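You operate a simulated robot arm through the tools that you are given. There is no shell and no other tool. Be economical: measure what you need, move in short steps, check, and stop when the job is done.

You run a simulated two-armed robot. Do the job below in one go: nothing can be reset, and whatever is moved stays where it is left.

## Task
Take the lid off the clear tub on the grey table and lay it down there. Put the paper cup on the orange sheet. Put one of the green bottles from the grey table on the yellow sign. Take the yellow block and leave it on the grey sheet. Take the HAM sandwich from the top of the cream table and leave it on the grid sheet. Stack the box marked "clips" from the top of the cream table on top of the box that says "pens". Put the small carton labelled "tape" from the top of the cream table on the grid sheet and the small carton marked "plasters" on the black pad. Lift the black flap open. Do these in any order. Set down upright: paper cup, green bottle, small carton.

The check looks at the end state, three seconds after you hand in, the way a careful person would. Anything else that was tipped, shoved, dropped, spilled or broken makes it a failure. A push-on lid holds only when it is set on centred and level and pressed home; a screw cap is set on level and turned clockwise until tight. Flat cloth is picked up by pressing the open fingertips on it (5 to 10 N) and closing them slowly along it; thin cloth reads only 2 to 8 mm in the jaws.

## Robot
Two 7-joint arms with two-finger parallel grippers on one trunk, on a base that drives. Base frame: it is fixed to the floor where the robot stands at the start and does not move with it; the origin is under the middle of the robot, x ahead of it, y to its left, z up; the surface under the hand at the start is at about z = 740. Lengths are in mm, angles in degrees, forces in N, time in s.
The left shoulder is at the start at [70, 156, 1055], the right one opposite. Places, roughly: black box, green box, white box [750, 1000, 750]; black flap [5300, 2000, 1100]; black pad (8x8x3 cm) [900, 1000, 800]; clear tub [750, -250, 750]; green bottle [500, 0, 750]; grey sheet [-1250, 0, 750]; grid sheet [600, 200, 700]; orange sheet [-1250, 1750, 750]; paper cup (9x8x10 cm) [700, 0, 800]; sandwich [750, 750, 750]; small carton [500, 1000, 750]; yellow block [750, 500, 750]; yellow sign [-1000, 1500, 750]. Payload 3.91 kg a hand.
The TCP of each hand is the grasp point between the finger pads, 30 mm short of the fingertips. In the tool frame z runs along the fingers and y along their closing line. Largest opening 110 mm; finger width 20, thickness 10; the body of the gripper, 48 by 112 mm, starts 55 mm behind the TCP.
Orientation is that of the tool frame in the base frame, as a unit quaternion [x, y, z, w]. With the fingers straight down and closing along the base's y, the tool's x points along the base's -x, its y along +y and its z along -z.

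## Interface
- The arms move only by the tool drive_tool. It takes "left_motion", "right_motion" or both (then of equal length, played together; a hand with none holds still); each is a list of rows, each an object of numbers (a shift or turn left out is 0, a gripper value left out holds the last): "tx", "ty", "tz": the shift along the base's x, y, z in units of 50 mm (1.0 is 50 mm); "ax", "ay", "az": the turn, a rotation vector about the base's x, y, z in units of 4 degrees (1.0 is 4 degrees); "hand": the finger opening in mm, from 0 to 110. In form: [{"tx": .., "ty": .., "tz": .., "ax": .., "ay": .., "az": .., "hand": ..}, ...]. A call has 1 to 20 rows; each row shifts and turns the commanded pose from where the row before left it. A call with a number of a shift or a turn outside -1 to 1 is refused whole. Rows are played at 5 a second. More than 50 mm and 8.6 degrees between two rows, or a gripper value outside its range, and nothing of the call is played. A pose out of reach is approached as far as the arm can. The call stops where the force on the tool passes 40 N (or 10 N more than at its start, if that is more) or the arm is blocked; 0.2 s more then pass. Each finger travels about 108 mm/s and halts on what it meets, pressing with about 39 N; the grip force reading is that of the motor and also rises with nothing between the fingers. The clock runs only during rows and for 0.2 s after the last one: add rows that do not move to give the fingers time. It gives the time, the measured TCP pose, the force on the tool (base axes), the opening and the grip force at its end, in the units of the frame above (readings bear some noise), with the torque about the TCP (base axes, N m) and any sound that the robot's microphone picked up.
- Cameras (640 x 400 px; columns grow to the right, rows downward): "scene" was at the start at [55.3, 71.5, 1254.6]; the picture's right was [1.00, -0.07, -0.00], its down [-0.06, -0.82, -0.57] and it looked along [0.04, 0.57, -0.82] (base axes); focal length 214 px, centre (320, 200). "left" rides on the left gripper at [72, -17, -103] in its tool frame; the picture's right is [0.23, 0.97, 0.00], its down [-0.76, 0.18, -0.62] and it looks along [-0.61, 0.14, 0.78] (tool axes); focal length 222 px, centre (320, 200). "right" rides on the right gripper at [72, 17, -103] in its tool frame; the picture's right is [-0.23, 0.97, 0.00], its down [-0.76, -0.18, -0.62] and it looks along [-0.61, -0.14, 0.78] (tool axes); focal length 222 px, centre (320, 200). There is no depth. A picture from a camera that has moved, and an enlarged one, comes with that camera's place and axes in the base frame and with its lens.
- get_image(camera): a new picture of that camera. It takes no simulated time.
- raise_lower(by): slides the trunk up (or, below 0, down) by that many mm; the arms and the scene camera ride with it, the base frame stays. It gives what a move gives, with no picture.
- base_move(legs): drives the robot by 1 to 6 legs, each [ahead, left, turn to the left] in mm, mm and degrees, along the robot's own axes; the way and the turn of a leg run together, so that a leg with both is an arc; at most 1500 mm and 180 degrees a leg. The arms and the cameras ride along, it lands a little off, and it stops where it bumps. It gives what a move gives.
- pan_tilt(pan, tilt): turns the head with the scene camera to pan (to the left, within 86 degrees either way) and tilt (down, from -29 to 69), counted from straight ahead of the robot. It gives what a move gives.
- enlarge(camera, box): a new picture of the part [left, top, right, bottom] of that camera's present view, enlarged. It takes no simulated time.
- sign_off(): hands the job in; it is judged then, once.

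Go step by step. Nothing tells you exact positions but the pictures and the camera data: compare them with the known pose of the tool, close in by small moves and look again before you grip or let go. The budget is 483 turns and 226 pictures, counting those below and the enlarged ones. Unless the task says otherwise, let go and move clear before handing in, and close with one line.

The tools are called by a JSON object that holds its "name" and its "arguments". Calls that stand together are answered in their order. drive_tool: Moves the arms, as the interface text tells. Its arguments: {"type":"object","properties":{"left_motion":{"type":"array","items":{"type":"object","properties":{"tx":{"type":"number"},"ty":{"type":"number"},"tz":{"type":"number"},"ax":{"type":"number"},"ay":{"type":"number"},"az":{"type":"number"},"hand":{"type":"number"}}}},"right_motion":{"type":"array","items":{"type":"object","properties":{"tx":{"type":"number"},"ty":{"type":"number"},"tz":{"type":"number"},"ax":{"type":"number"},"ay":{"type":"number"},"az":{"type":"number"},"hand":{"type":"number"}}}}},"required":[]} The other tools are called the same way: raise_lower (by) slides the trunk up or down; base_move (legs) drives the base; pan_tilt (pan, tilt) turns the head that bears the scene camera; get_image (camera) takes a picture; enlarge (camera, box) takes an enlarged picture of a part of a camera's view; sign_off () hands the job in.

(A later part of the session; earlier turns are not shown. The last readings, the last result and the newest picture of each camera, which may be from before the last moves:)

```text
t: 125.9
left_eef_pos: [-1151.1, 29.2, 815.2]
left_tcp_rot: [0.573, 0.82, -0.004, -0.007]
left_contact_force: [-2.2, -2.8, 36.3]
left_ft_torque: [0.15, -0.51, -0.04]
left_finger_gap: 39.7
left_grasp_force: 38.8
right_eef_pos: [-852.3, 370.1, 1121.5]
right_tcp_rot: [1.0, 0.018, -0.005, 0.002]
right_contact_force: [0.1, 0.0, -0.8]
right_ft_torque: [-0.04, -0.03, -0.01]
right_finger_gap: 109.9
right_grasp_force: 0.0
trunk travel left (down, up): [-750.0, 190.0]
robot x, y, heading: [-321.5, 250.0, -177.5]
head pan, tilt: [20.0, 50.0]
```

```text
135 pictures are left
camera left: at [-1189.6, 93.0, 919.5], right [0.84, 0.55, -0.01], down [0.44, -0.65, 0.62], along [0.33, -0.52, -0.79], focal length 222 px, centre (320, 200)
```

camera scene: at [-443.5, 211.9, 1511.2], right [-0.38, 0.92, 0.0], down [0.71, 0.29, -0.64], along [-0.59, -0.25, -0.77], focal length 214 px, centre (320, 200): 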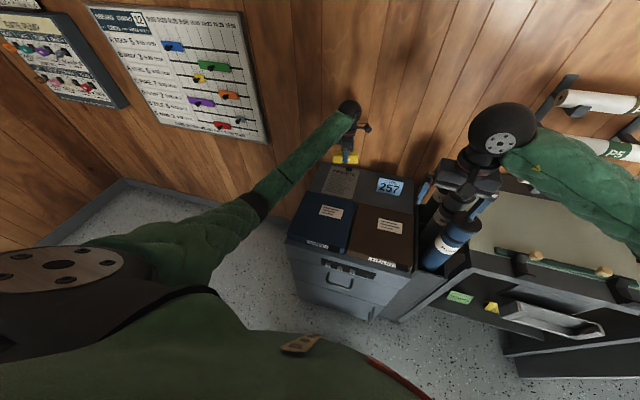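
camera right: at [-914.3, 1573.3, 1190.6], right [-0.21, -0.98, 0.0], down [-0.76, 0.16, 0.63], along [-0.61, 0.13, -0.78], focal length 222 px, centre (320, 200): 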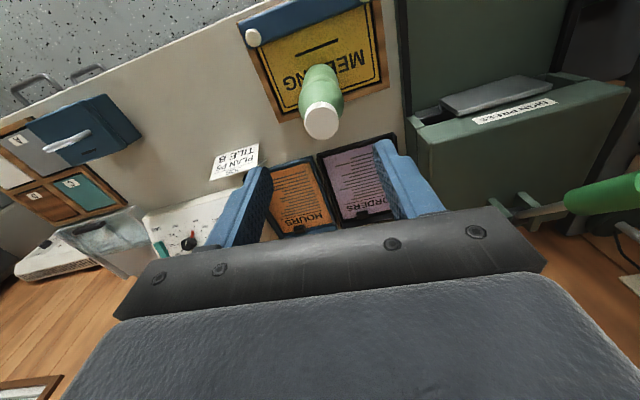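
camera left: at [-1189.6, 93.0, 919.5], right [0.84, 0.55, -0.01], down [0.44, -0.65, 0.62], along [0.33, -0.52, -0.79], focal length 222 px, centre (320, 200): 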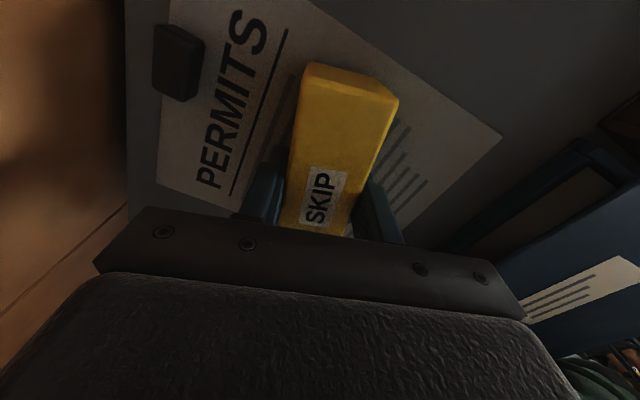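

Contact made on the sheet; ease off, release, rise.

{"name": "drive_tool", "arguments": {"left_motion": [{"tz": 0.1}, {"hand": 60}, {"hand": 70}, {}, {"tz": 0.5}, {"tz": 1}, {"tz": 1}, {"tz": 1}, {"tz": 0.8}]}}

{"name": "get_image", "arguments": {"camera": "left"}}

{"name": "enlarge", "arguments": {"camera": "scene", "box": [270, 150, 430, 270]}}

```text
t: 127.9
left_eef_pos: [-1150.4, 31.8, 1026.1]
left_tcp_rot: [0.572, 0.82, 0.0, -0.004]
left_contact_force: [1.2, 0.3, -0.8]
left_ft_torque: [0.01, 0.07, -0.01]
left_finger_gap: 70.4
left_grasp_force: 0.1
right_eef_pos: [-856.0, 368.5, 1119.1]
right_tcp_rot: [1.0, 0.019, -0.004, 0.0]
right_contact_force: [0.5, -0.2, 0.8]
right_ft_torque: [0.02, 0.04, -0.03]
right_finger_gap: 110.2
right_grasp_force: 0.0
trunk travel left (down, up): [-750.0, 190.0]
robot x, y, heading: [-320.2, 244.8, -177.4]
head pan, tilt: [20.0, 50.0]
```

```text
134 pictures are left
camera left: at [-1190.3, 94.1, 1130.6], right [0.84, 0.55, 0.0], down [0.43, -0.66, 0.62], along [0.34, -0.52, -0.79], focal length 222 px, centre (320, 200)
```

left: 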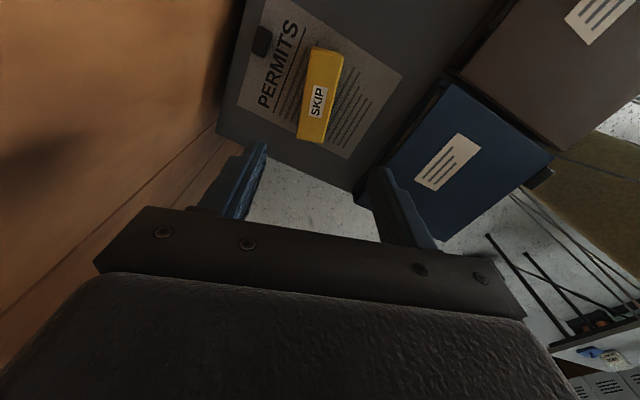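

```text
3.33 times, centred on (350, 210) of scene
camera zoom: at [-441.6, 210.1, 1511.1], right [-0.38, 0.92, 0.0], down [0.71, 0.29, -0.64], along [-0.59, -0.24, -0.77], focal length 715 px, centre (220, 167)
```

zoom: 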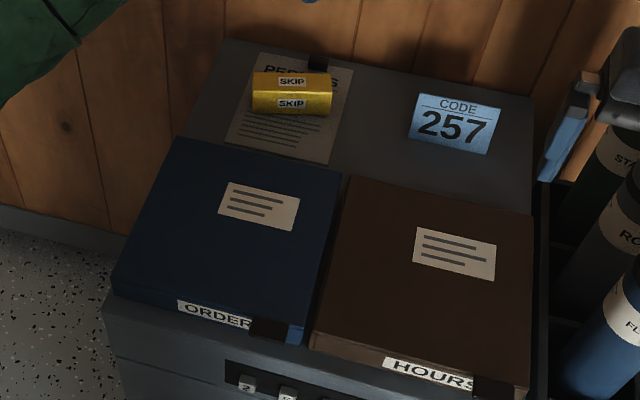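

SKIP rests fully on the PERMITS sheet. Retract and drive back to face the grey table.

{"name": "drive_tool", "arguments": {"left_motion": [{"tx": 0.9, "tz": 0.3}, {"tx": 0.9, "tz": 0.3}, {"tx": 0.9, "tz": 0.3}, {"tx": 0.9, "tz": 0.3}, {"tx": 0.9, "tz": 0.2}, {"tx": 0.9}, {}]}}

{"name": "base_move", "arguments": {"legs": [[-250, 0, 0], [0, 0, 177.5], [0, -200, 0]]}}

{"name": "pan_tilt", "arguments": {"pan": 20, "tilt": 60}}

{"name": "get_image", "arguments": {"camera": "scene"}}

```text
t: 129.5
left_eef_pos: [-908.1, -0.5, 1076.0]
left_tcp_rot: [0.576, 0.817, 0.0, -0.004]
left_contact_force: [0.2, 0.3, 0.1]
left_ft_torque: [-0.03, -0.03, -0.02]
left_finger_gap: 70.0
left_grasp_force: 0.1
left hand out of reach, approached as far as the arm can: row 5, 6
right_eef_pos: [-857.3, 370.5, 1118.8]
right_tcp_rot: [1.0, 0.018, -0.003, 0.001]
right_contact_force: [0.2, -0.2, 0.1]
right_ft_torque: [-0.02, 0.0, 0.02]
right_finger_gap: 110.1
right_grasp_force: 0.1
trunk travel left (down, up): [-750.0, 190.0]
robot x, y, heading: [-322.4, 245.6, -177.9]
head pan, tilt: [20.0, 50.0]
```

```text
t: 139.9
left_eef_pos: [523.5, 285.5, 1075.7]
left_tcp_rot: [0.812, -0.584, 0.004, 0.0]
left_contact_force: [0.4, -0.3, 0.2]
left_ft_torque: [0.01, 0.01, 0.03]
left_finger_gap: 70.1
left_grasp_force: 0.0
right_eef_pos: [467.1, -82.5, 1118.3]
right_tcp_rot: [-0.008, 1.0, 0.002, 0.003]
right_contact_force: [0.0, 0.5, 0.8]
right_ft_torque: [0.04, 0.06, -0.01]
right_finger_gap: 109.9
right_grasp_force: 0.0
trunk travel left (down, up): [-750.0, 190.0]
robot x, y, heading: [-68.7, 49.1, 1.5]
head pan, tilt: [20.0, 50.0]
```

```text
t: 140.6
left_eef_pos: [524.3, 286.9, 1075.7]
left_tcp_rot: [0.812, -0.584, 0.004, 0.001]
left_contact_force: [0.4, 0.0, 0.2]
left_ft_torque: [-0.02, 0.01, -0.01]
left_finger_gap: 70.0
left_grasp_force: 0.0
right_eef_pos: [466.1, -83.6, 1119.3]
right_tcp_rot: [-0.009, 1.0, 0.001, 0.003]
right_contact_force: [-1.0, -0.3, -0.4]
right_ft_torque: [-0.02, 0.0, -0.01]
right_finger_gap: 110.0
right_grasp_force: 0.1
trunk travel left (down, up): [-750.0, 190.0]
robot x, y, heading: [-65.8, 52.2, 1.4]
head pan, tilt: [20.0, 60.0]
```

```text
132 pictures are left
camera scene: at [45.8, 77.1, 1498.6], right [0.36, -0.93, 0.0], down [-0.81, -0.32, -0.5], along [0.47, 0.18, -0.87], focal length 214 px, centre (320, 200)
```

scene: 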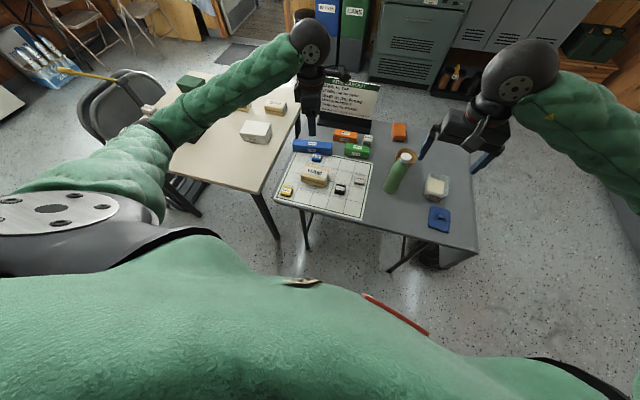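

Left hand over CABIN to measure it with the wrist camera.

{"name": "drive_tool", "arguments": {"left_motion": [{"tx": 0.85, "ty": 0.45, "az": -0.6}, {"tx": 0.85, "ty": 0.45, "az": -0.6}, {"tx": 0.85, "ty": 0.45}, {"tx": 0.75, "ty": 0.4, "hand": 90}, {"tz": -0.8}, {"tz": -0.8}, {}]}}

{"name": "get_image", "arguments": {"camera": "left"}}

{"name": "enlarge", "arguments": {"camera": "scene", "box": [260, 80, 400, 220]}}

```text
t: 142.2
left_eef_pos: [689.1, 375.1, 996.9]
left_tcp_rot: [0.787, -0.617, 0.005, 0.0]
left_contact_force: [-1.1, 0.1, -0.3]
left_ft_torque: [0.03, -0.04, -0.01]
left_finger_gap: 90.2
left_grasp_force: 0.1
right_eef_pos: [466.3, -82.5, 1118.8]
right_tcp_rot: [-0.009, 1.0, 0.001, 0.003]
right_contact_force: [-0.4, -0.2, -0.6]
right_ft_torque: [0.0, -0.02, -0.03]
right_finger_gap: 109.9
right_grasp_force: 0.1
trunk travel left (down, up): [-750.0, 190.0]
robot x, y, heading: [-68.5, 56.5, 1.5]
head pan, tilt: [20.0, 60.0]
```

```text
131 pictures are left
camera left: at [722.5, 310.0, 1101.0], right [-0.89, -0.45, 0.0], down [-0.36, 0.7, 0.62], along [-0.28, 0.55, -0.79], focal length 222 px, centre (320, 200)
```

left: 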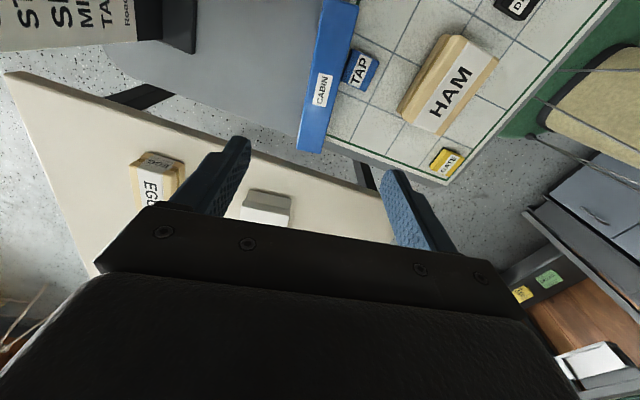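

```text
2.86 times, centred on (330, 150) of scene
camera zoom: at [45.5, 77.0, 1498.7], right [0.36, -0.93, 0.0], down [-0.81, -0.32, -0.5], along [0.47, 0.18, -0.87], focal length 613 px, centre (291, 343)
```

zoom: 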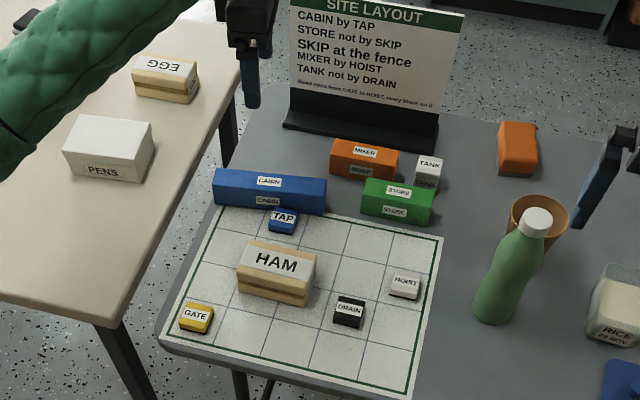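

CABIN centre is ≈(690,357); grip slightly toward its far end at (684,382) so TAP stays clear.

{"name": "drive_tool", "arguments": {"left_motion": [{"tx": -0.1, "ty": 0.14, "hand": 72}, {"tz": -1}, {"tz": -1}, {"tz": -0.8}, {}]}}

{"name": "get_image", "arguments": {"camera": "left"}}

```text
t: 143.4
left_eef_pos: [682.6, 381.4, 855.1]
left_tcp_rot: [0.787, -0.617, 0.006, 0.001]
left_contact_force: [0.1, -0.4, 0.7]
left_ft_torque: [-0.01, 0.05, -0.01]
left_finger_gap: 72.2
left_grasp_force: 0.0
right_eef_pos: [466.1, -81.0, 1117.7]
right_tcp_rot: [-0.009, 1.0, 0.0, 0.003]
right_contact_force: [-0.2, 0.1, -0.2]
right_ft_torque: [-0.01, 0.01, -0.03]
right_finger_gap: 109.7
right_grasp_force: 0.0
trunk travel left (down, up): [-750.0, 190.0]
robot x, y, heading: [-67.2, 52.3, 1.6]
head pan, tilt: [20.0, 60.0]
```

```text
129 pictures are left
camera left: at [716.7, 316.5, 959.6], right [-0.89, -0.45, 0.0], down [-0.36, 0.7, 0.62], along [-0.28, 0.55, -0.79], focal length 222 px, centre (320, 200)
```

left: 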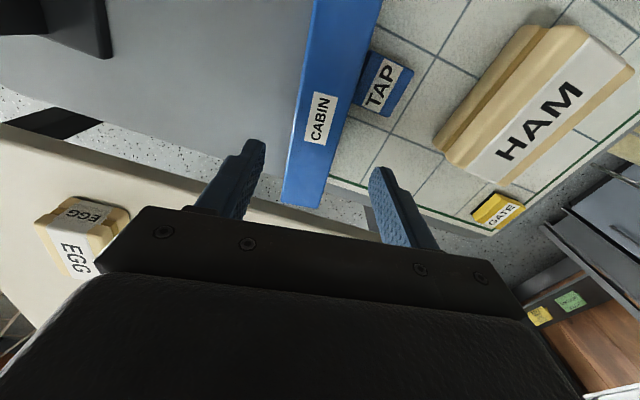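

{"name": "drive_tool", "arguments": {"left_motion": [{"tx": 0.08, "tz": -0.5}, {"tz": -0.5}, {"tz": -0.3}, {"tz": -0.15}, {}]}}

{"name": "get_image", "arguments": {"camera": "left"}}

```text
t: 144.6
left_eef_pos: [687.3, 382.7, 781.4]
left_tcp_rot: [0.787, -0.617, 0.005, 0.0]
left_contact_force: [-0.3, -0.2, 0.4]
left_ft_torque: [-0.01, -0.02, -0.01]
left_finger_gap: 72.2
left_grasp_force: 0.0
right_eef_pos: [466.9, -81.9, 1118.6]
right_tcp_rot: [-0.009, 1.0, 0.001, 0.002]
right_contact_force: [0.2, 0.1, 0.6]
right_ft_torque: [0.02, -0.02, 0.0]
right_finger_gap: 110.0
right_grasp_force: 0.2
trunk travel left (down, up): [-750.0, 190.0]
robot x, y, heading: [-65.7, 52.5, 1.4]
head pan, tilt: [20.0, 60.0]
```

```text
128 pictures are left
camera left: at [720.9, 317.8, 886.9], right [-0.89, -0.45, 0.0], down [-0.36, 0.7, 0.62], along [-0.28, 0.55, -0.79], focal length 222 px, centre (320, 200)
```

left: 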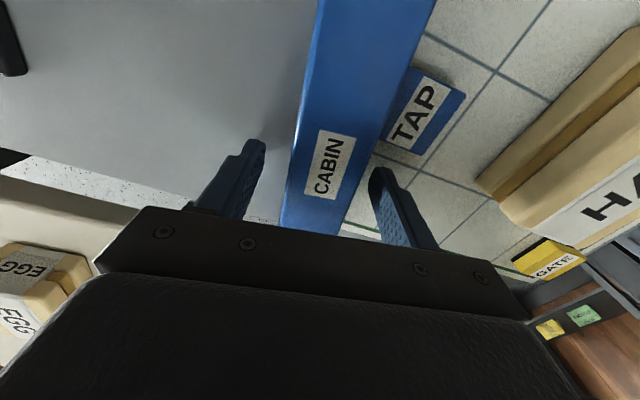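

{"name": "drive_tool", "arguments": {"left_motion": [{"hand": 55}, {"hand": 42}, {"hand": 30}, {"hand": 30}, {}]}}

{"name": "drive_tool", "arguments": {"left_motion": [{"tz": 0.2}, {"tz": 0.4}, {}]}}

{"name": "get_image", "arguments": {"camera": "left"}}

{"name": "enlarge", "arguments": {"camera": "scene", "box": [260, 80, 400, 220]}}

```text
t: 145.8
left_eef_pos: [687.5, 383.0, 782.1]
left_tcp_rot: [0.787, -0.617, 0.006, 0.001]
left_contact_force: [0.2, -1.3, 1.1]
left_ft_torque: [-0.12, 0.05, -0.07]
left_finger_gap: 39.7
left_grasp_force: 39.4
right_eef_pos: [467.2, -83.2, 1119.0]
right_tcp_rot: [-0.009, 1.0, 0.001, 0.004]
right_contact_force: [-0.7, 0.3, -1.1]
right_ft_torque: [-0.02, -0.02, -0.02]
right_finger_gap: 110.0
right_grasp_force: 0.0
trunk travel left (down, up): [-750.0, 190.0]
robot x, y, heading: [-66.5, 52.3, 1.5]
head pan, tilt: [20.0, 60.0]
```

```text
t: 146.6
left_eef_pos: [687.5, 383.8, 814.6]
left_tcp_rot: [0.787, -0.617, 0.005, 0.0]
left_contact_force: [-0.1, 0.1, -2.1]
left_ft_torque: [0.03, 0.01, 0.0]
left_finger_gap: 39.7
left_grasp_force: 38.6
right_eef_pos: [466.6, -82.6, 1118.2]
right_tcp_rot: [-0.009, 1.0, 0.001, 0.003]
right_contact_force: [0.7, 0.7, 0.0]
right_ft_torque: [0.03, 0.03, 0.02]
right_finger_gap: 109.9
right_grasp_force: 0.1
trunk travel left (down, up): [-750.0, 190.0]
robot x, y, heading: [-67.9, 52.2, 1.2]
head pan, tilt: [20.0, 60.0]
```

```text
127 pictures are left
camera left: at [721.1, 317.2, 918.0], right [-0.89, -0.45, 0.0], down [-0.36, 0.7, 0.62], along [-0.28, 0.55, -0.79], focal length 222 px, centre (320, 200)
```

left: 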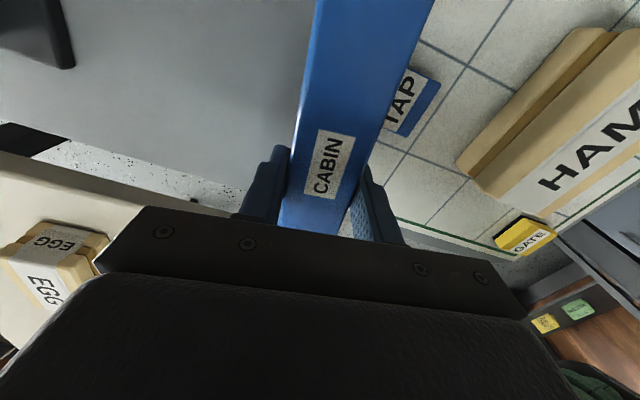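

```text
2.86 times, centred on (330, 150) of scene
camera zoom: at [46.1, 77.6, 1498.6], right [0.36, -0.93, 0.0], down [-0.81, -0.32, -0.5], along [0.47, 0.18, -0.87], focal length 613 px, centre (291, 343)
```

zoom: 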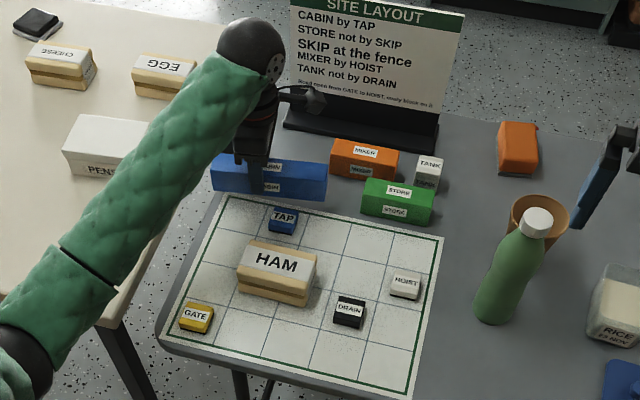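

CABIN is lifted. Shift (+31,-16), turn −7.3°, and set it down where it was.

{"name": "drive_tool", "arguments": {"left_motion": [{"tx": 0.31, "ty": -0.16, "az": -0.9}, {"tx": 0.31, "ty": -0.16, "az": -0.9}, {}, {"tz": -0.4}, {"tz": -0.15}, {}]}}

{"name": "get_image", "arguments": {"camera": "left"}}

{"name": "enlarge", "arguments": {"camera": "scene", "box": [260, 80, 400, 220]}}

```text
t: 148.0
left_eef_pos: [717.9, 364.9, 786.0]
left_tcp_rot: [0.746, -0.665, 0.004, 0.001]
left_contact_force: [0.3, -0.2, -1.7]
left_ft_torque: [0.01, 0.0, 0.0]
left_finger_gap: 39.6
left_grasp_force: 39.2
right_eef_pos: [467.4, -83.2, 1118.0]
right_tcp_rot: [-0.008, 1.0, 0.002, 0.003]
right_contact_force: [0.0, 0.8, -0.3]
right_ft_torque: [-0.02, -0.01, 0.02]
right_finger_gap: 110.0
right_grasp_force: 0.1
trunk travel left (down, up): [-750.0, 190.0]
robot x, y, heading: [-64.9, 51.5, 1.6]
head pan, tilt: [20.0, 60.0]
```

```text
125 pictures are left
camera left: at [742.8, 296.2, 890.6], right [-0.94, -0.34, 0.0], down [-0.27, 0.74, 0.62], along [-0.21, 0.58, -0.79], focal length 222 px, centre (320, 200)
```

left: 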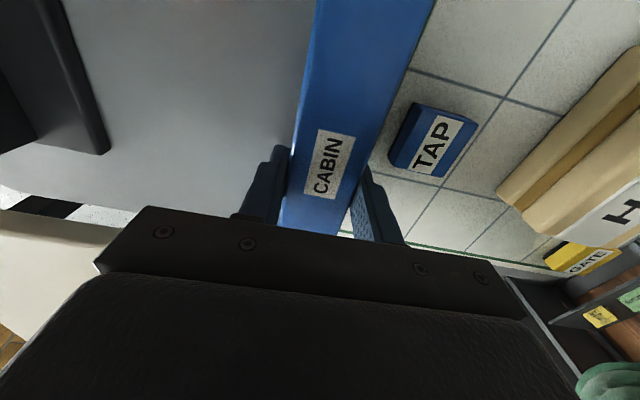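

```text
2.86 times, centred on (330, 150) of scene
camera zoom: at [46.0, 77.1, 1498.6], right [0.36, -0.93, 0.0], down [-0.81, -0.32, -0.5], along [0.47, 0.18, -0.87], focal length 613 px, centre (291, 343)
```

zoom: 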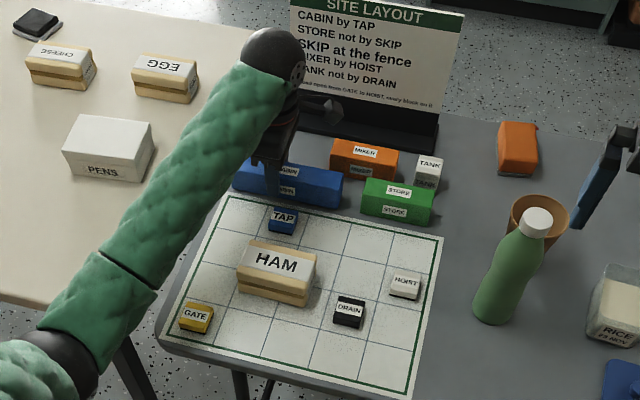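

Position matches the original layout (gap to STORE ≈ 28 mm, parallel to the sheet edge). Lower and release.

{"name": "drive_tool", "arguments": {"left_motion": [{"tz": -0.05}, {"tz": -0.04}, {}]}}

{"name": "drive_tool", "arguments": {"left_motion": [{"hand": 55}, {"hand": 70}, {}, {"tz": 0.5}, {"tz": 1}, {"tz": 1}, {"tz": 1}]}}

{"name": "get_image", "arguments": {"camera": "left"}}

```text
t: 148.8
left_eef_pos: [718.7, 364.8, 783.1]
left_tcp_rot: [0.746, -0.665, 0.006, 0.0]
left_contact_force: [2.2, 2.4, 10.8]
left_ft_torque: [0.0, 0.15, -0.04]
left_finger_gap: 39.9
left_grasp_force: 39.1
right_eef_pos: [466.3, -82.6, 1118.8]
right_tcp_rot: [-0.009, 1.0, 0.0, 0.004]
right_contact_force: [-0.5, -0.7, 0.8]
right_ft_torque: [-0.02, -0.04, -0.01]
right_finger_gap: 109.8
right_grasp_force: 0.0
trunk travel left (down, up): [-750.0, 190.0]
robot x, y, heading: [-64.8, 54.8, 1.3]
head pan, tilt: [20.0, 60.0]
```

```text
t: 150.4
left_eef_pos: [717.6, 360.7, 954.6]
left_tcp_rot: [0.746, -0.666, 0.004, 0.002]
left_contact_force: [0.8, 0.2, -1.0]
left_ft_torque: [0.02, -0.02, 0.03]
left_finger_gap: 69.9
left_grasp_force: 0.0
right_eef_pos: [466.6, -84.3, 1120.4]
right_tcp_rot: [-0.008, 1.0, 0.002, 0.003]
right_contact_force: [-0.2, -0.1, 0.1]
right_ft_torque: [0.02, -0.01, 0.03]
right_finger_gap: 110.0
right_grasp_force: 0.0
trunk travel left (down, up): [-750.0, 190.0]
robot x, y, heading: [-66.4, 51.2, 1.6]
head pan, tilt: [20.0, 60.0]
```

```text
123 pictures are left
camera left: at [742.6, 291.3, 1059.5], right [-0.94, -0.34, 0.0], down [-0.27, 0.74, 0.62], along [-0.21, 0.58, -0.79], focal length 222 px, centre (320, 200)
```

left: 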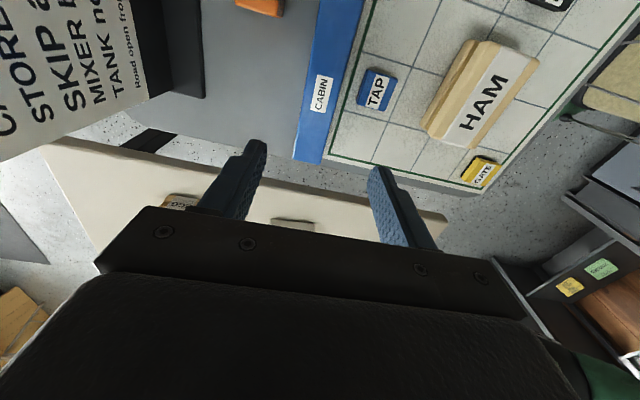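

CABIN is back in place. Next the cup: right hand above it to look.

{"name": "drive_tool", "arguments": {"right_motion": [{"tx": 0.9}, {"tx": 0.9}, {"tx": 0.9, "ty": 0.2}, {"tx": 0.9, "ty": 0.2}, {"tx": 0.8, "ty": 0.3}, {"tz": -0.7}, {"tz": -0.7}, {}], "left_motion": [{"tx": -0.5, "ty": 0.5, "tz": 0.3}, {"tx": -0.5, "ty": 0.5, "tz": 0.3}, {"tx": -0.5, "ty": 0.5}, {"tx": -0.5, "ty": 0.5}, {}, {}, {}, {}]}}

{"name": "get_image", "arguments": {"camera": "right"}}

{"name": "enlarge", "arguments": {"camera": "scene", "box": [340, 80, 500, 220]}}

```text
t: 152.2
left_eef_pos: [618.3, 464.5, 986.6]
left_tcp_rot: [0.747, -0.665, 0.005, 0.001]
left_contact_force: [-0.7, -0.3, 0.5]
left_ft_torque: [0.01, 0.01, 0.0]
left_finger_gap: 70.3
left_grasp_force: 0.1
right_eef_pos: [687.8, -47.2, 1048.9]
right_tcp_rot: [-0.009, 1.0, 0.001, 0.003]
right_contact_force: [-0.5, -0.3, -0.6]
right_ft_torque: [-0.01, 0.0, -0.01]
right_finger_gap: 110.0
right_grasp_force: 0.0
trunk travel left (down, up): [-750.0, 190.0]
robot x, y, heading: [-66.9, 56.2, 1.4]
head pan, tilt: [20.0, 60.0]
```

```text
122 pictures are left
camera right: at [615.1, -33.7, 1150.7], right [0.21, 0.98, 0.0], down [0.76, -0.16, 0.63], along [0.61, -0.13, -0.78], focal length 222 px, centre (320, 200)
```

right: 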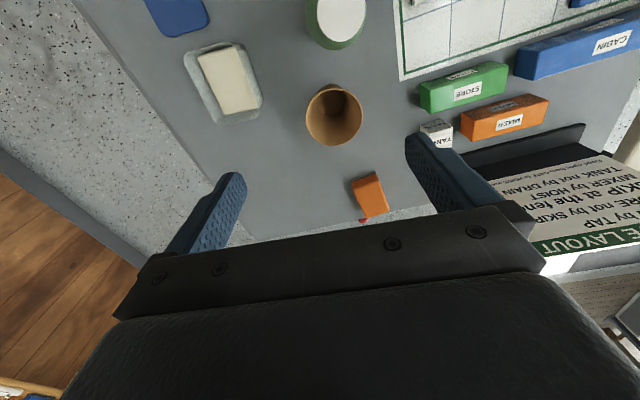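

```text
2.86 times, centred on (420, 150) of scene
camera zoom: at [45.7, 77.5, 1498.6], right [0.36, -0.93, 0.0], down [-0.81, -0.32, -0.5], along [0.47, 0.18, -0.87], focal length 613 px, centre (34, 343)
```

zoom: 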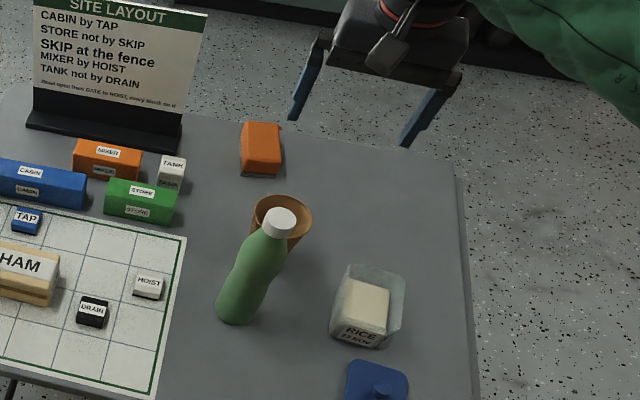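

Cup rim centre ≈(715,-36), z≈842, empty. Centre above it and check.

{"name": "drive_tool", "arguments": {"right_motion": [{"tx": 0.54, "ty": 0.22, "tz": -0.7}, {"tz": -0.9}, {"tz": -0.9}, {"tz": -0.8}, {}]}}

{"name": "get_image", "arguments": {"camera": "right"}}

```text
t: 153.4
left_eef_pos: [618.7, 464.5, 988.4]
left_tcp_rot: [0.747, -0.665, 0.006, 0.001]
left_contact_force: [-0.6, -0.2, -0.4]
left_ft_torque: [0.01, -0.01, 0.01]
left_finger_gap: 70.4
left_grasp_force: 0.1
right_eef_pos: [714.9, -36.5, 883.9]
right_tcp_rot: [-0.009, 1.0, 0.002, 0.003]
right_contact_force: [0.2, -0.5, -0.3]
right_ft_torque: [0.0, -0.01, 0.03]
right_finger_gap: 109.9
right_grasp_force: 0.1
trunk travel left (down, up): [-750.0, 190.0]
robot x, y, heading: [-64.4, 50.7, 1.2]
head pan, tilt: [20.0, 60.0]
```

```text
120 pictures are left
camera right: at [640.8, -22.1, 985.1], right [0.21, 0.98, 0.0], down [0.76, -0.17, 0.63], along [0.61, -0.13, -0.78], focal length 222 px, centre (320, 200)
```

right: 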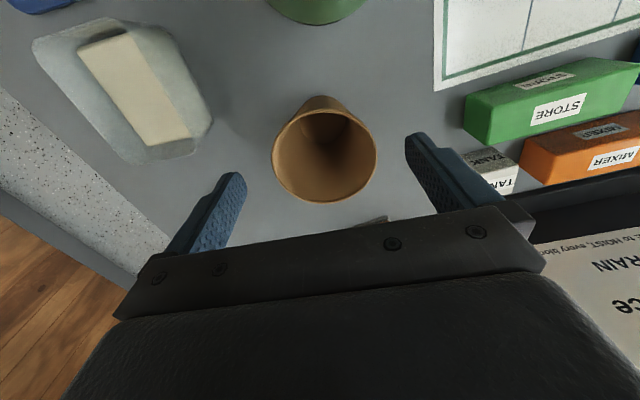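

{"name": "drive_tool", "arguments": {"right_motion": [{"tx": -0.08, "ty": 0.05, "tz": -0.8}, {"tz": -0.8}, {}, {"hand": 85}, {"hand": 70}, {"hand": 60}, {}]}}

{"name": "get_image", "arguments": {"camera": "right"}}

```text
t: 153.9
left_eef_pos: [617.4, 463.5, 987.6]
left_tcp_rot: [0.746, -0.666, 0.006, 0.0]
left_contact_force: [-0.3, -0.1, -0.1]
left_ft_torque: [-0.05, -0.01, 0.01]
left_finger_gap: 70.1
left_grasp_force: 0.1
right_eef_pos: [711.9, -33.1, 842.3]
right_tcp_rot: [-0.009, 1.0, 0.004, 0.007]
right_contact_force: [0.4, -2.1, 25.1]
right_ft_torque: [0.42, 2.15, 0.22]
right_finger_gap: 109.9
right_grasp_force: 0.1
trunk travel left (down, up): [-750.0, 190.0]
robot x, y, heading: [-71.1, 52.4, 1.4]
head pan, tilt: [20.0, 60.0]
stopped in row 2 (right hand): the force on the tool passed its limit at 59 N (the readings are from after the stop); the commanded pose is now the measured one
```

```text
119 pictures are left
camera right: at [638.4, -18.9, 944.4], right [0.21, 0.98, 0.01], down [0.76, -0.17, 0.63], along [0.62, -0.12, -0.77], focal length 222 px, centre (320, 200)
```

right: 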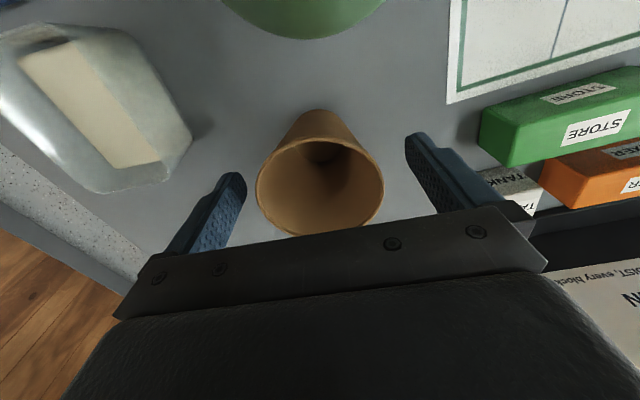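

The hand's camera housing touched the neighbouring bottle's cap. Rise and check the bottle, then turn the wrist ~36° so the camera clears it.

{"name": "drive_tool", "arguments": {"right_motion": [{"tz": 0.5}, {"tz": 0.9}, {"tz": 0.6}, {}]}}

{"name": "enlarge", "arguments": {"camera": "scene", "box": [340, 80, 500, 220]}}

{"name": "drive_tool", "arguments": {"right_motion": [{"az": 1}, {"az": 1}, {"az": 1}, {"az": 1}, {"az": 1}, {"az": 1}, {"az": 1}, {"az": 1}, {"az": 1}, {}]}}

{"name": "get_image", "arguments": {"camera": "right"}}

```text
t: 154.9
left_eef_pos: [619.3, 464.2, 986.5]
left_tcp_rot: [0.746, -0.665, 0.005, 0.001]
left_contact_force: [0.4, -0.6, 0.3]
left_ft_torque: [0.03, 0.05, 0.03]
left_finger_gap: 70.2
left_grasp_force: 0.1
right_eef_pos: [712.8, -31.2, 937.4]
right_tcp_rot: [-0.009, 1.0, 0.004, 0.005]
right_contact_force: [0.0, -0.4, 0.3]
right_ft_torque: [0.0, 0.02, 0.0]
right_finger_gap: 109.9
right_grasp_force: 0.0
trunk travel left (down, up): [-750.0, 190.0]
robot x, y, heading: [-65.0, 54.0, 1.6]
head pan, tilt: [20.0, 60.0]
```

```text
2.86 times, centred on (420, 150) of scene
camera zoom: at [45.6, 77.2, 1498.6], right [0.36, -0.93, 0.0], down [-0.81, -0.32, -0.5], along [0.47, 0.18, -0.87], focal length 613 px, centre (34, 343)
```

zoom: 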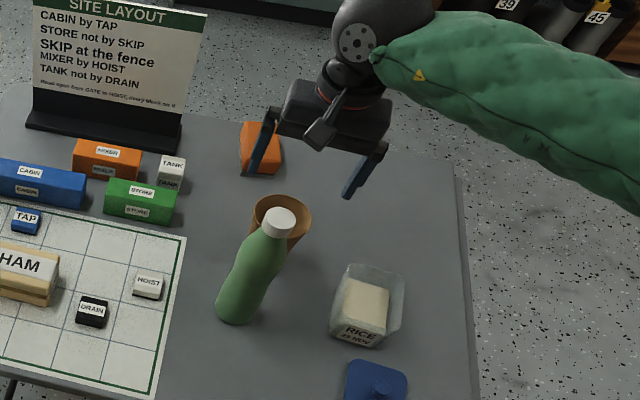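

```text
t: 157.1
left_eef_pos: [618.4, 464.3, 987.1]
left_tcp_rot: [0.746, -0.666, 0.005, 0.0]
left_contact_force: [0.0, 0.4, 0.0]
left_ft_torque: [0.02, -0.01, -0.01]
left_finger_gap: 69.8
left_grasp_force: 0.1
right_eef_pos: [714.0, -32.1, 939.0]
right_tcp_rot: [-0.318, 0.948, 0.005, 0.004]
right_contact_force: [-0.6, 0.6, 0.6]
right_ft_torque: [-0.02, 0.03, 0.03]
right_finger_gap: 110.0
right_grasp_force: 0.2
trunk travel left (down, up): [-750.0, 190.0]
robot x, y, heading: [-64.7, 52.7, 1.4]
head pan, tilt: [20.0, 60.0]
```

```text
117 pictures are left
camera right: at [645.5, -65.3, 1040.1], right [-0.41, 0.91, 0.01], down [0.71, 0.31, 0.63], along [0.57, 0.26, -0.78], focal length 222 px, centre (320, 200)
```

right: 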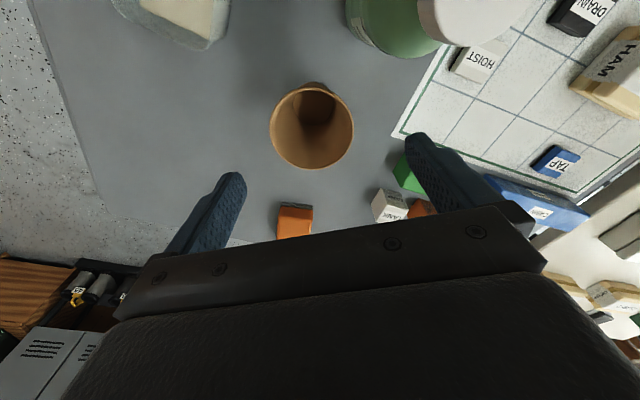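

Bottle unaffected. Descend around the cup (centre ≈(714,-37)).

{"name": "drive_tool", "arguments": {"right_motion": [{"ty": -0.08, "tz": -0.8}, {"tz": -0.8}, {"tz": -0.4}, {}]}}

{"name": "get_image", "arguments": {"camera": "right"}}

{"name": "enlarge", "arguments": {"camera": "scene", "box": [360, 80, 480, 190]}}

```text
t: 158.1
left_eef_pos: [619.9, 463.9, 988.3]
left_tcp_rot: [0.747, -0.665, 0.005, 0.0]
left_contact_force: [0.1, 0.0, 0.2]
left_ft_torque: [0.01, -0.04, 0.02]
left_finger_gap: 70.2
left_grasp_force: 0.0
right_eef_pos: [711.7, -35.2, 839.0]
right_tcp_rot: [-0.317, 0.948, 0.005, 0.004]
right_contact_force: [0.4, 0.0, 0.1]
right_ft_torque: [-0.02, -0.01, -0.03]
right_finger_gap: 110.0
right_grasp_force: 0.1
trunk travel left (down, up): [-750.0, 190.0]
robot x, y, heading: [-65.1, 50.3, 1.4]
head pan, tilt: [20.0, 60.0]
```

```text
116 pictures are left
camera right: at [643.0, -68.3, 940.6], right [-0.4, 0.91, 0.01], down [0.71, 0.31, 0.63], along [0.57, 0.26, -0.78], focal length 222 px, centre (320, 200)
```

right: 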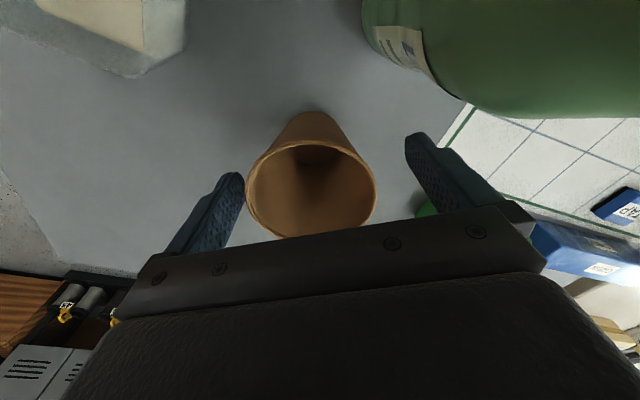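

```text
3.64 times, centred on (420, 135) of scene
camera zoom: at [45.9, 77.3, 1498.6], right [0.36, -0.93, 0.0], down [-0.81, -0.32, -0.5], along [0.47, 0.18, -0.87], focal length 780 px, centre (-44, 436)
```

zoom: 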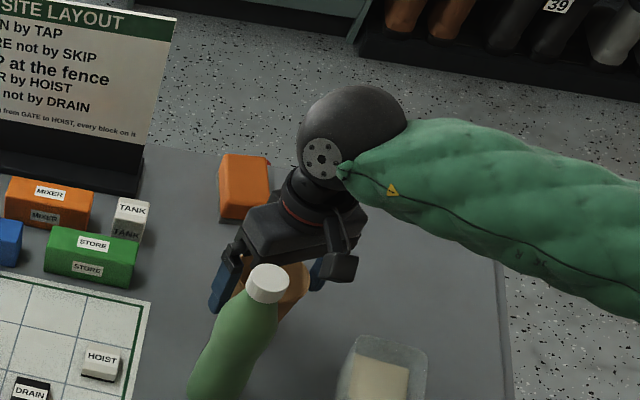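

{"name": "drive_tool", "arguments": {"right_motion": [{"tx": 0.05, "ty": -0.1, "tz": -0.2}, {"tz": -0.4}, {"tz": -0.15}, {}, {"hand": 90}, {"hand": 75}, {"hand": 60}, {}]}}

{"name": "get_image", "arguments": {"camera": "right"}}

```text
t: 159.9
left_eef_pos: [619.7, 463.4, 987.2]
left_tcp_rot: [0.746, -0.665, 0.005, 0.002]
left_contact_force: [-0.1, 0.4, 0.3]
left_ft_torque: [0.01, 0.03, 0.0]
left_finger_gap: 70.2
left_grasp_force: 0.0
right_eef_pos: [714.6, -40.5, 800.9]
right_tcp_rot: [-0.318, 0.948, 0.005, 0.005]
right_contact_force: [0.1, 0.9, -0.5]
right_ft_torque: [0.03, -0.01, -0.02]
right_finger_gap: 74.9
right_grasp_force: 39.0
trunk travel left (down, up): [-750.0, 190.0]
robot x, y, heading: [-65.9, 51.4, 1.4]
head pan, tilt: [20.0, 60.0]
```

```text
114 pictures are left
camera right: at [647.1, -73.4, 903.1], right [-0.4, 0.91, 0.01], down [0.71, 0.31, 0.63], along [0.57, 0.26, -0.78], focal length 222 px, centre (320, 200)
```

right: 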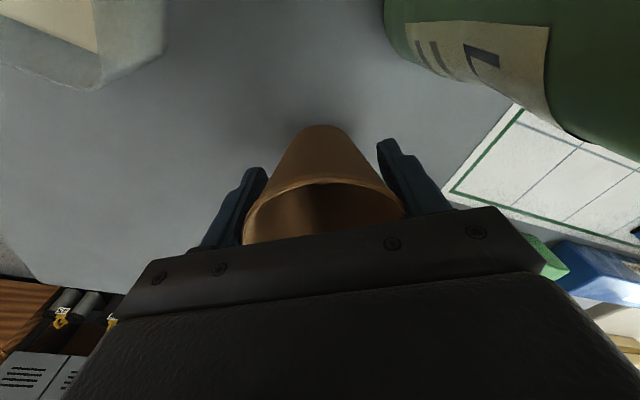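

Cup gripped near the rim. Lift it.

{"name": "drive_tool", "arguments": {"right_motion": [{"tz": 0.2}, {"tz": 0.4}, {"tz": 0.8}, {"tz": 0.9}, {"tz": 0.9}, {"tz": 0.9}, {"tz": 0.9}, {"tz": 0.9}, {}]}}

{"name": "get_image", "arguments": {"camera": "right"}}

{"name": "get_image", "arguments": {"camera": "scene"}}

```text
t: 161.9
left_eef_pos: [619.2, 464.1, 986.9]
left_tcp_rot: [0.747, -0.665, 0.005, 0.001]
left_contact_force: [-0.4, -0.5, -0.4]
left_ft_torque: [0.02, 0.05, 0.0]
left_finger_gap: 70.2
left_grasp_force: 0.0
right_eef_pos: [716.5, -43.2, 1096.6]
right_tcp_rot: [-0.317, 0.948, 0.004, 0.002]
right_contact_force: [-0.3, -0.6, -0.2]
right_ft_torque: [0.04, 0.0, 0.03]
right_finger_gap: 74.9
right_grasp_force: 38.9
trunk travel left (down, up): [-750.0, 190.0]
robot x, y, heading: [-69.0, 52.2, 1.5]
head pan, tilt: [20.0, 60.0]
```

```text
113 pictures are left
camera right: at [646.9, -75.4, 1198.7], right [-0.4, 0.91, 0.01], down [0.71, 0.31, 0.63], along [0.57, 0.26, -0.78], focal length 222 px, centre (320, 200)
```

right: 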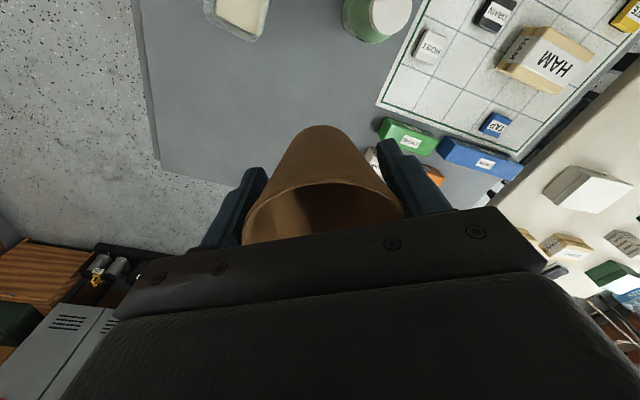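

```text
112 pictures are left
camera scene: at [46.5, 77.0, 1498.5], right [0.36, -0.93, 0.0], down [-0.81, -0.32, -0.5], along [0.46, 0.18, -0.87], focal length 214 px, centre (320, 200)
```

scene: 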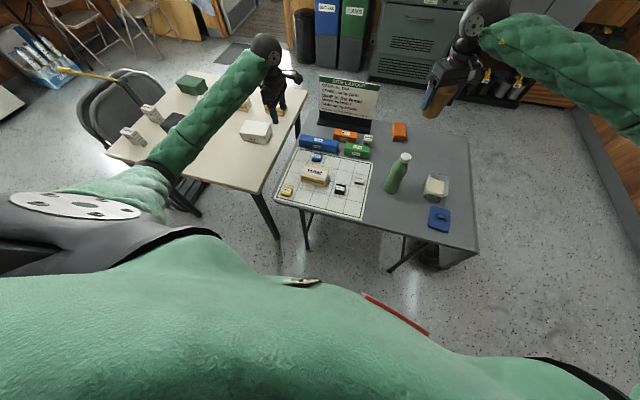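

Cup lifted safely. The wall cabinet over that desk has its underside at z≈1215 in front of x≈-1156, so I'll need a lower trunk there. Tuck hands, drive over to the desk.

{"name": "drive_tool", "arguments": {"left_motion": [{"tz": 0.9}, {"tz": 0.9, "tx": -0.2}, {"tx": -0.8}, {"tx": -0.6}, {}], "right_motion": [{"tx": -0.8}, {"tx": -0.8}, {"tx": -0.8, "ty": -0.3}, {"tx": -0.5, "ty": -0.5}, {}]}}

{"name": "base_move", "arguments": {"legs": [[-100, 0, 0], [0, 0, 89], [1430, 0, 0], [0, 0, 89.5]]}}

{"name": "pan_tilt", "arguments": {"pan": -10, "tilt": 40}}

{"name": "get_image", "arguments": {"camera": "scene"}}

```text
t: 163.1
left_eef_pos: [540.3, 462.3, 1077.4]
left_tcp_rot: [0.747, -0.665, 0.004, 0.001]
left_contact_force: [0.0, 0.3, -0.9]
left_ft_torque: [0.01, 0.03, 0.01]
left_finger_gap: 69.9
left_grasp_force: 0.0
right_eef_pos: [569.6, -80.3, 1095.3]
right_tcp_rot: [-0.317, 0.948, 0.005, 0.003]
right_contact_force: [0.6, 0.1, -0.4]
right_ft_torque: [-0.03, 0.0, -0.02]
right_finger_gap: 74.5
right_grasp_force: 39.0
trunk travel left (down, up): [-750.0, 190.0]
robot x, y, heading: [-65.3, 52.7, 1.2]
head pan, tilt: [20.0, 60.0]
```

```text
t: 178.7
left_eef_pos: [-771.2, 1112.5, 1079.0]
left_tcp_rot: [0.671, 0.742, 0.001, -0.005]
left_contact_force: [0.9, 0.1, -0.3]
left_ft_torque: [0.03, 0.02, 0.0]
left_finger_gap: 69.9
left_grasp_force: 0.0
right_eef_pos: [-789.9, 1656.4, 1094.1]
right_tcp_rot: [0.951, 0.309, -0.004, 0.005]
right_contact_force: [0.2, 0.5, 0.3]
right_ft_torque: [0.0, -0.02, 0.02]
right_finger_gap: 74.8
right_grasp_force: 39.0
trunk travel left (down, up): [-750.0, 190.0]
robot x, y, heading: [-159.1, 1514.4, -179.5]
head pan, tilt: [20.0, 60.0]
```

```text
t: 179.6
left_eef_pos: [-771.0, 1112.4, 1077.6]
left_tcp_rot: [0.672, 0.741, 0.001, -0.005]
left_contact_force: [-0.5, -0.1, 0.3]
left_ft_torque: [0.01, 0.03, 0.0]
left_finger_gap: 69.8
left_grasp_force: 0.1
right_eef_pos: [-790.1, 1657.1, 1094.8]
right_tcp_rot: [0.951, 0.308, -0.004, 0.005]
right_contact_force: [1.4, 0.3, -1.1]
right_ft_torque: [-0.02, 0.03, 0.02]
right_finger_gap: 74.7
right_grasp_force: 38.9
trunk travel left (down, up): [-750.0, 190.0]
robot x, y, heading: [-160.7, 1508.6, -179.4]
head pan, tilt: [-10.0, 40.0]
```

```text
111 pictures are left
camera scene: at [-293.1, 1524.6, 1525.3], right [0.17, 0.99, 0.0], down [0.63, -0.11, -0.77], along [-0.75, 0.13, -0.64], focal length 214 px, centre (320, 200)
```

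scene: 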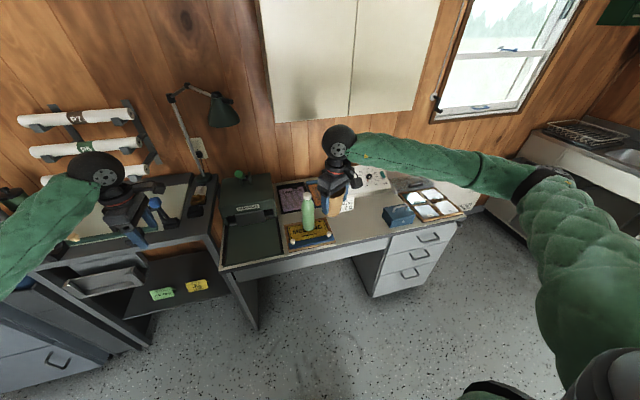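

Cabinet front is x≈-1160 with underside z≈1217. I'll lower the trunk 150 (compensating the left hand), move the cup to y≈1745 clear of the bottle, and drive in.

{"name": "drive_tool", "arguments": {"left_motion": [{"tz": 1}, {"tz": 1}, {"tz": 1}, {}], "right_motion": [{"ty": 0.9}, {"ty": 0.9}, {"tz": 0.6}, {}]}}

{"name": "raise_lower", "arguments": {"by": -150}}

{"name": "base_move", "arguments": {"legs": [[220, 0, 0]]}}

{"name": "pan_tilt", "arguments": {"pan": -10, "tilt": 45}}

{"name": "get_image", "arguments": {"camera": "scene"}}

{"name": "get_image", "arguments": {"camera": "right"}}

```text
t: 180.6
left_eef_pos: [-768.6, 1113.0, 1228.0]
left_tcp_rot: [0.671, 0.741, 0.0, -0.005]
left_contact_force: [-0.9, 0.0, 0.5]
left_ft_torque: [0.01, 0.04, -0.02]
left_finger_gap: 69.9
left_grasp_force: 0.0
right_eef_pos: [-789.4, 1747.2, 1123.9]
right_tcp_rot: [0.951, 0.309, -0.004, 0.005]
right_contact_force: [-0.8, 0.3, -0.7]
right_ft_torque: [-0.01, -0.03, 0.01]
right_finger_gap: 74.7
right_grasp_force: 39.0
trunk travel left (down, up): [-750.0, 190.0]
robot x, y, heading: [-157.6, 1512.3, -179.6]
head pan, tilt: [-10.0, 40.0]
```

```text
t: 182.4
left_eef_pos: [-768.9, 1111.9, 1078.4]
left_tcp_rot: [0.672, 0.74, 0.002, -0.005]
left_contact_force: [0.3, 0.1, -0.4]
left_ft_torque: [-0.01, 0.01, -0.03]
left_finger_gap: 70.0
left_grasp_force: 0.0
right_eef_pos: [-791.1, 1747.6, 975.4]
right_tcp_rot: [0.951, 0.309, -0.004, 0.005]
right_contact_force: [-0.8, 0.5, 0.2]
right_ft_torque: [-0.01, -0.04, -0.03]
right_finger_gap: 74.4
right_grasp_force: 38.9
trunk travel left (down, up): [-600.0, 340.0]
robot x, y, heading: [-158.1, 1512.9, -179.7]
head pan, tilt: [-10.0, 40.0]
```

```text
t: 184.1
left_eef_pos: [-992.0, 1108.5, 1077.5]
left_tcp_rot: [0.671, 0.741, 0.002, -0.005]
left_contact_force: [-0.7, 0.5, -0.9]
left_ft_torque: [0.0, -0.01, 0.02]
left_finger_gap: 69.8
left_grasp_force: 0.1
right_eef_pos: [-1013.2, 1743.6, 974.4]
right_tcp_rot: [0.951, 0.311, -0.003, 0.004]
right_contact_force: [-0.6, 0.5, -0.5]
right_ft_torque: [-0.03, 0.02, 0.0]
right_finger_gap: 74.9
right_grasp_force: 38.8
trunk travel left (down, up): [-600.0, 340.0]
robot x, y, heading: [-381.0, 1508.3, -179.5]
head pan, tilt: [-10.0, 40.0]
```

```text
t: 184.7
left_eef_pos: [-991.1, 1107.4, 1077.2]
left_tcp_rot: [0.672, 0.741, 0.001, -0.005]
left_contact_force: [0.9, 0.3, 0.1]
left_ft_torque: [0.05, -0.01, -0.01]
left_finger_gap: 70.0
left_grasp_force: 0.1
right_eef_pos: [-1012.7, 1744.7, 976.3]
right_tcp_rot: [0.95, 0.312, -0.004, 0.005]
right_contact_force: [-1.3, 0.8, 0.5]
right_ft_torque: [0.0, 0.01, 0.01]
right_finger_gap: 74.5
right_grasp_force: 39.0
trunk travel left (down, up): [-600.0, 340.0]
robot x, y, heading: [-379.2, 1509.2, -179.3]
head pan, tilt: [-10.0, 45.0]
```

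```text
110 pictures are left
camera scene: at [-511.4, 1522.1, 1368.1], right [0.16, 0.99, 0.0], down [0.7, -0.12, -0.71], along [-0.7, 0.12, -0.71], focal length 214 px, centre (320, 200)
```

scene: 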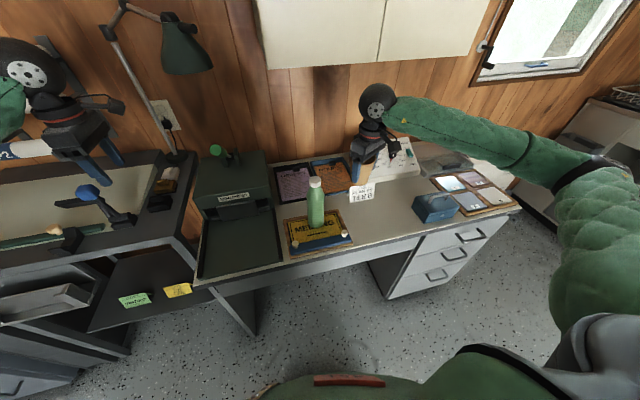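

```text
109 pictures are left
camera right: at [-943.3, 1773.2, 1077.1], right [0.39, -0.92, 0.01], down [-0.72, -0.3, 0.63], along [-0.58, -0.25, -0.78], focal length 222 px, centre (320, 200)
```

right: 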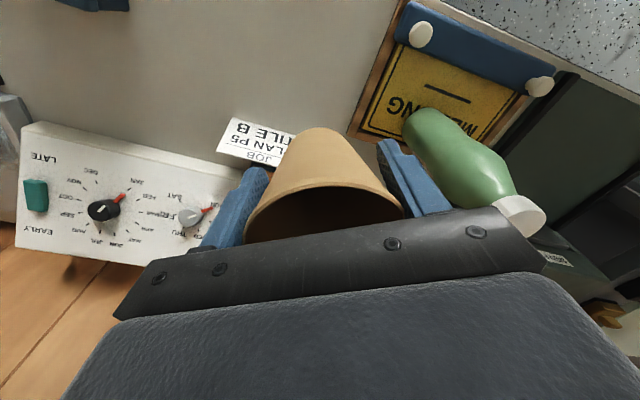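

{"name": "enlarge", "arguments": {"camera": "scene", "box": [260, 140, 420, 260]}}

```text
3.33 times, centred on (340, 200) of scene
camera zoom: at [-511.4, 1522.1, 1368.1], right [0.16, 0.99, 0.0], down [0.7, -0.12, -0.71], along [-0.7, 0.12, -0.71], focal length 715 px, centre (253, 200)
```

zoom: 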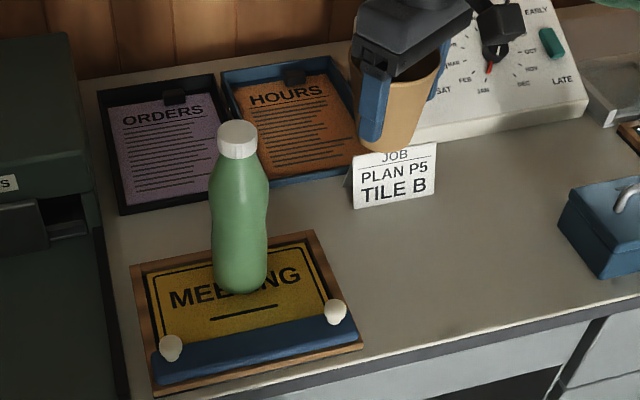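

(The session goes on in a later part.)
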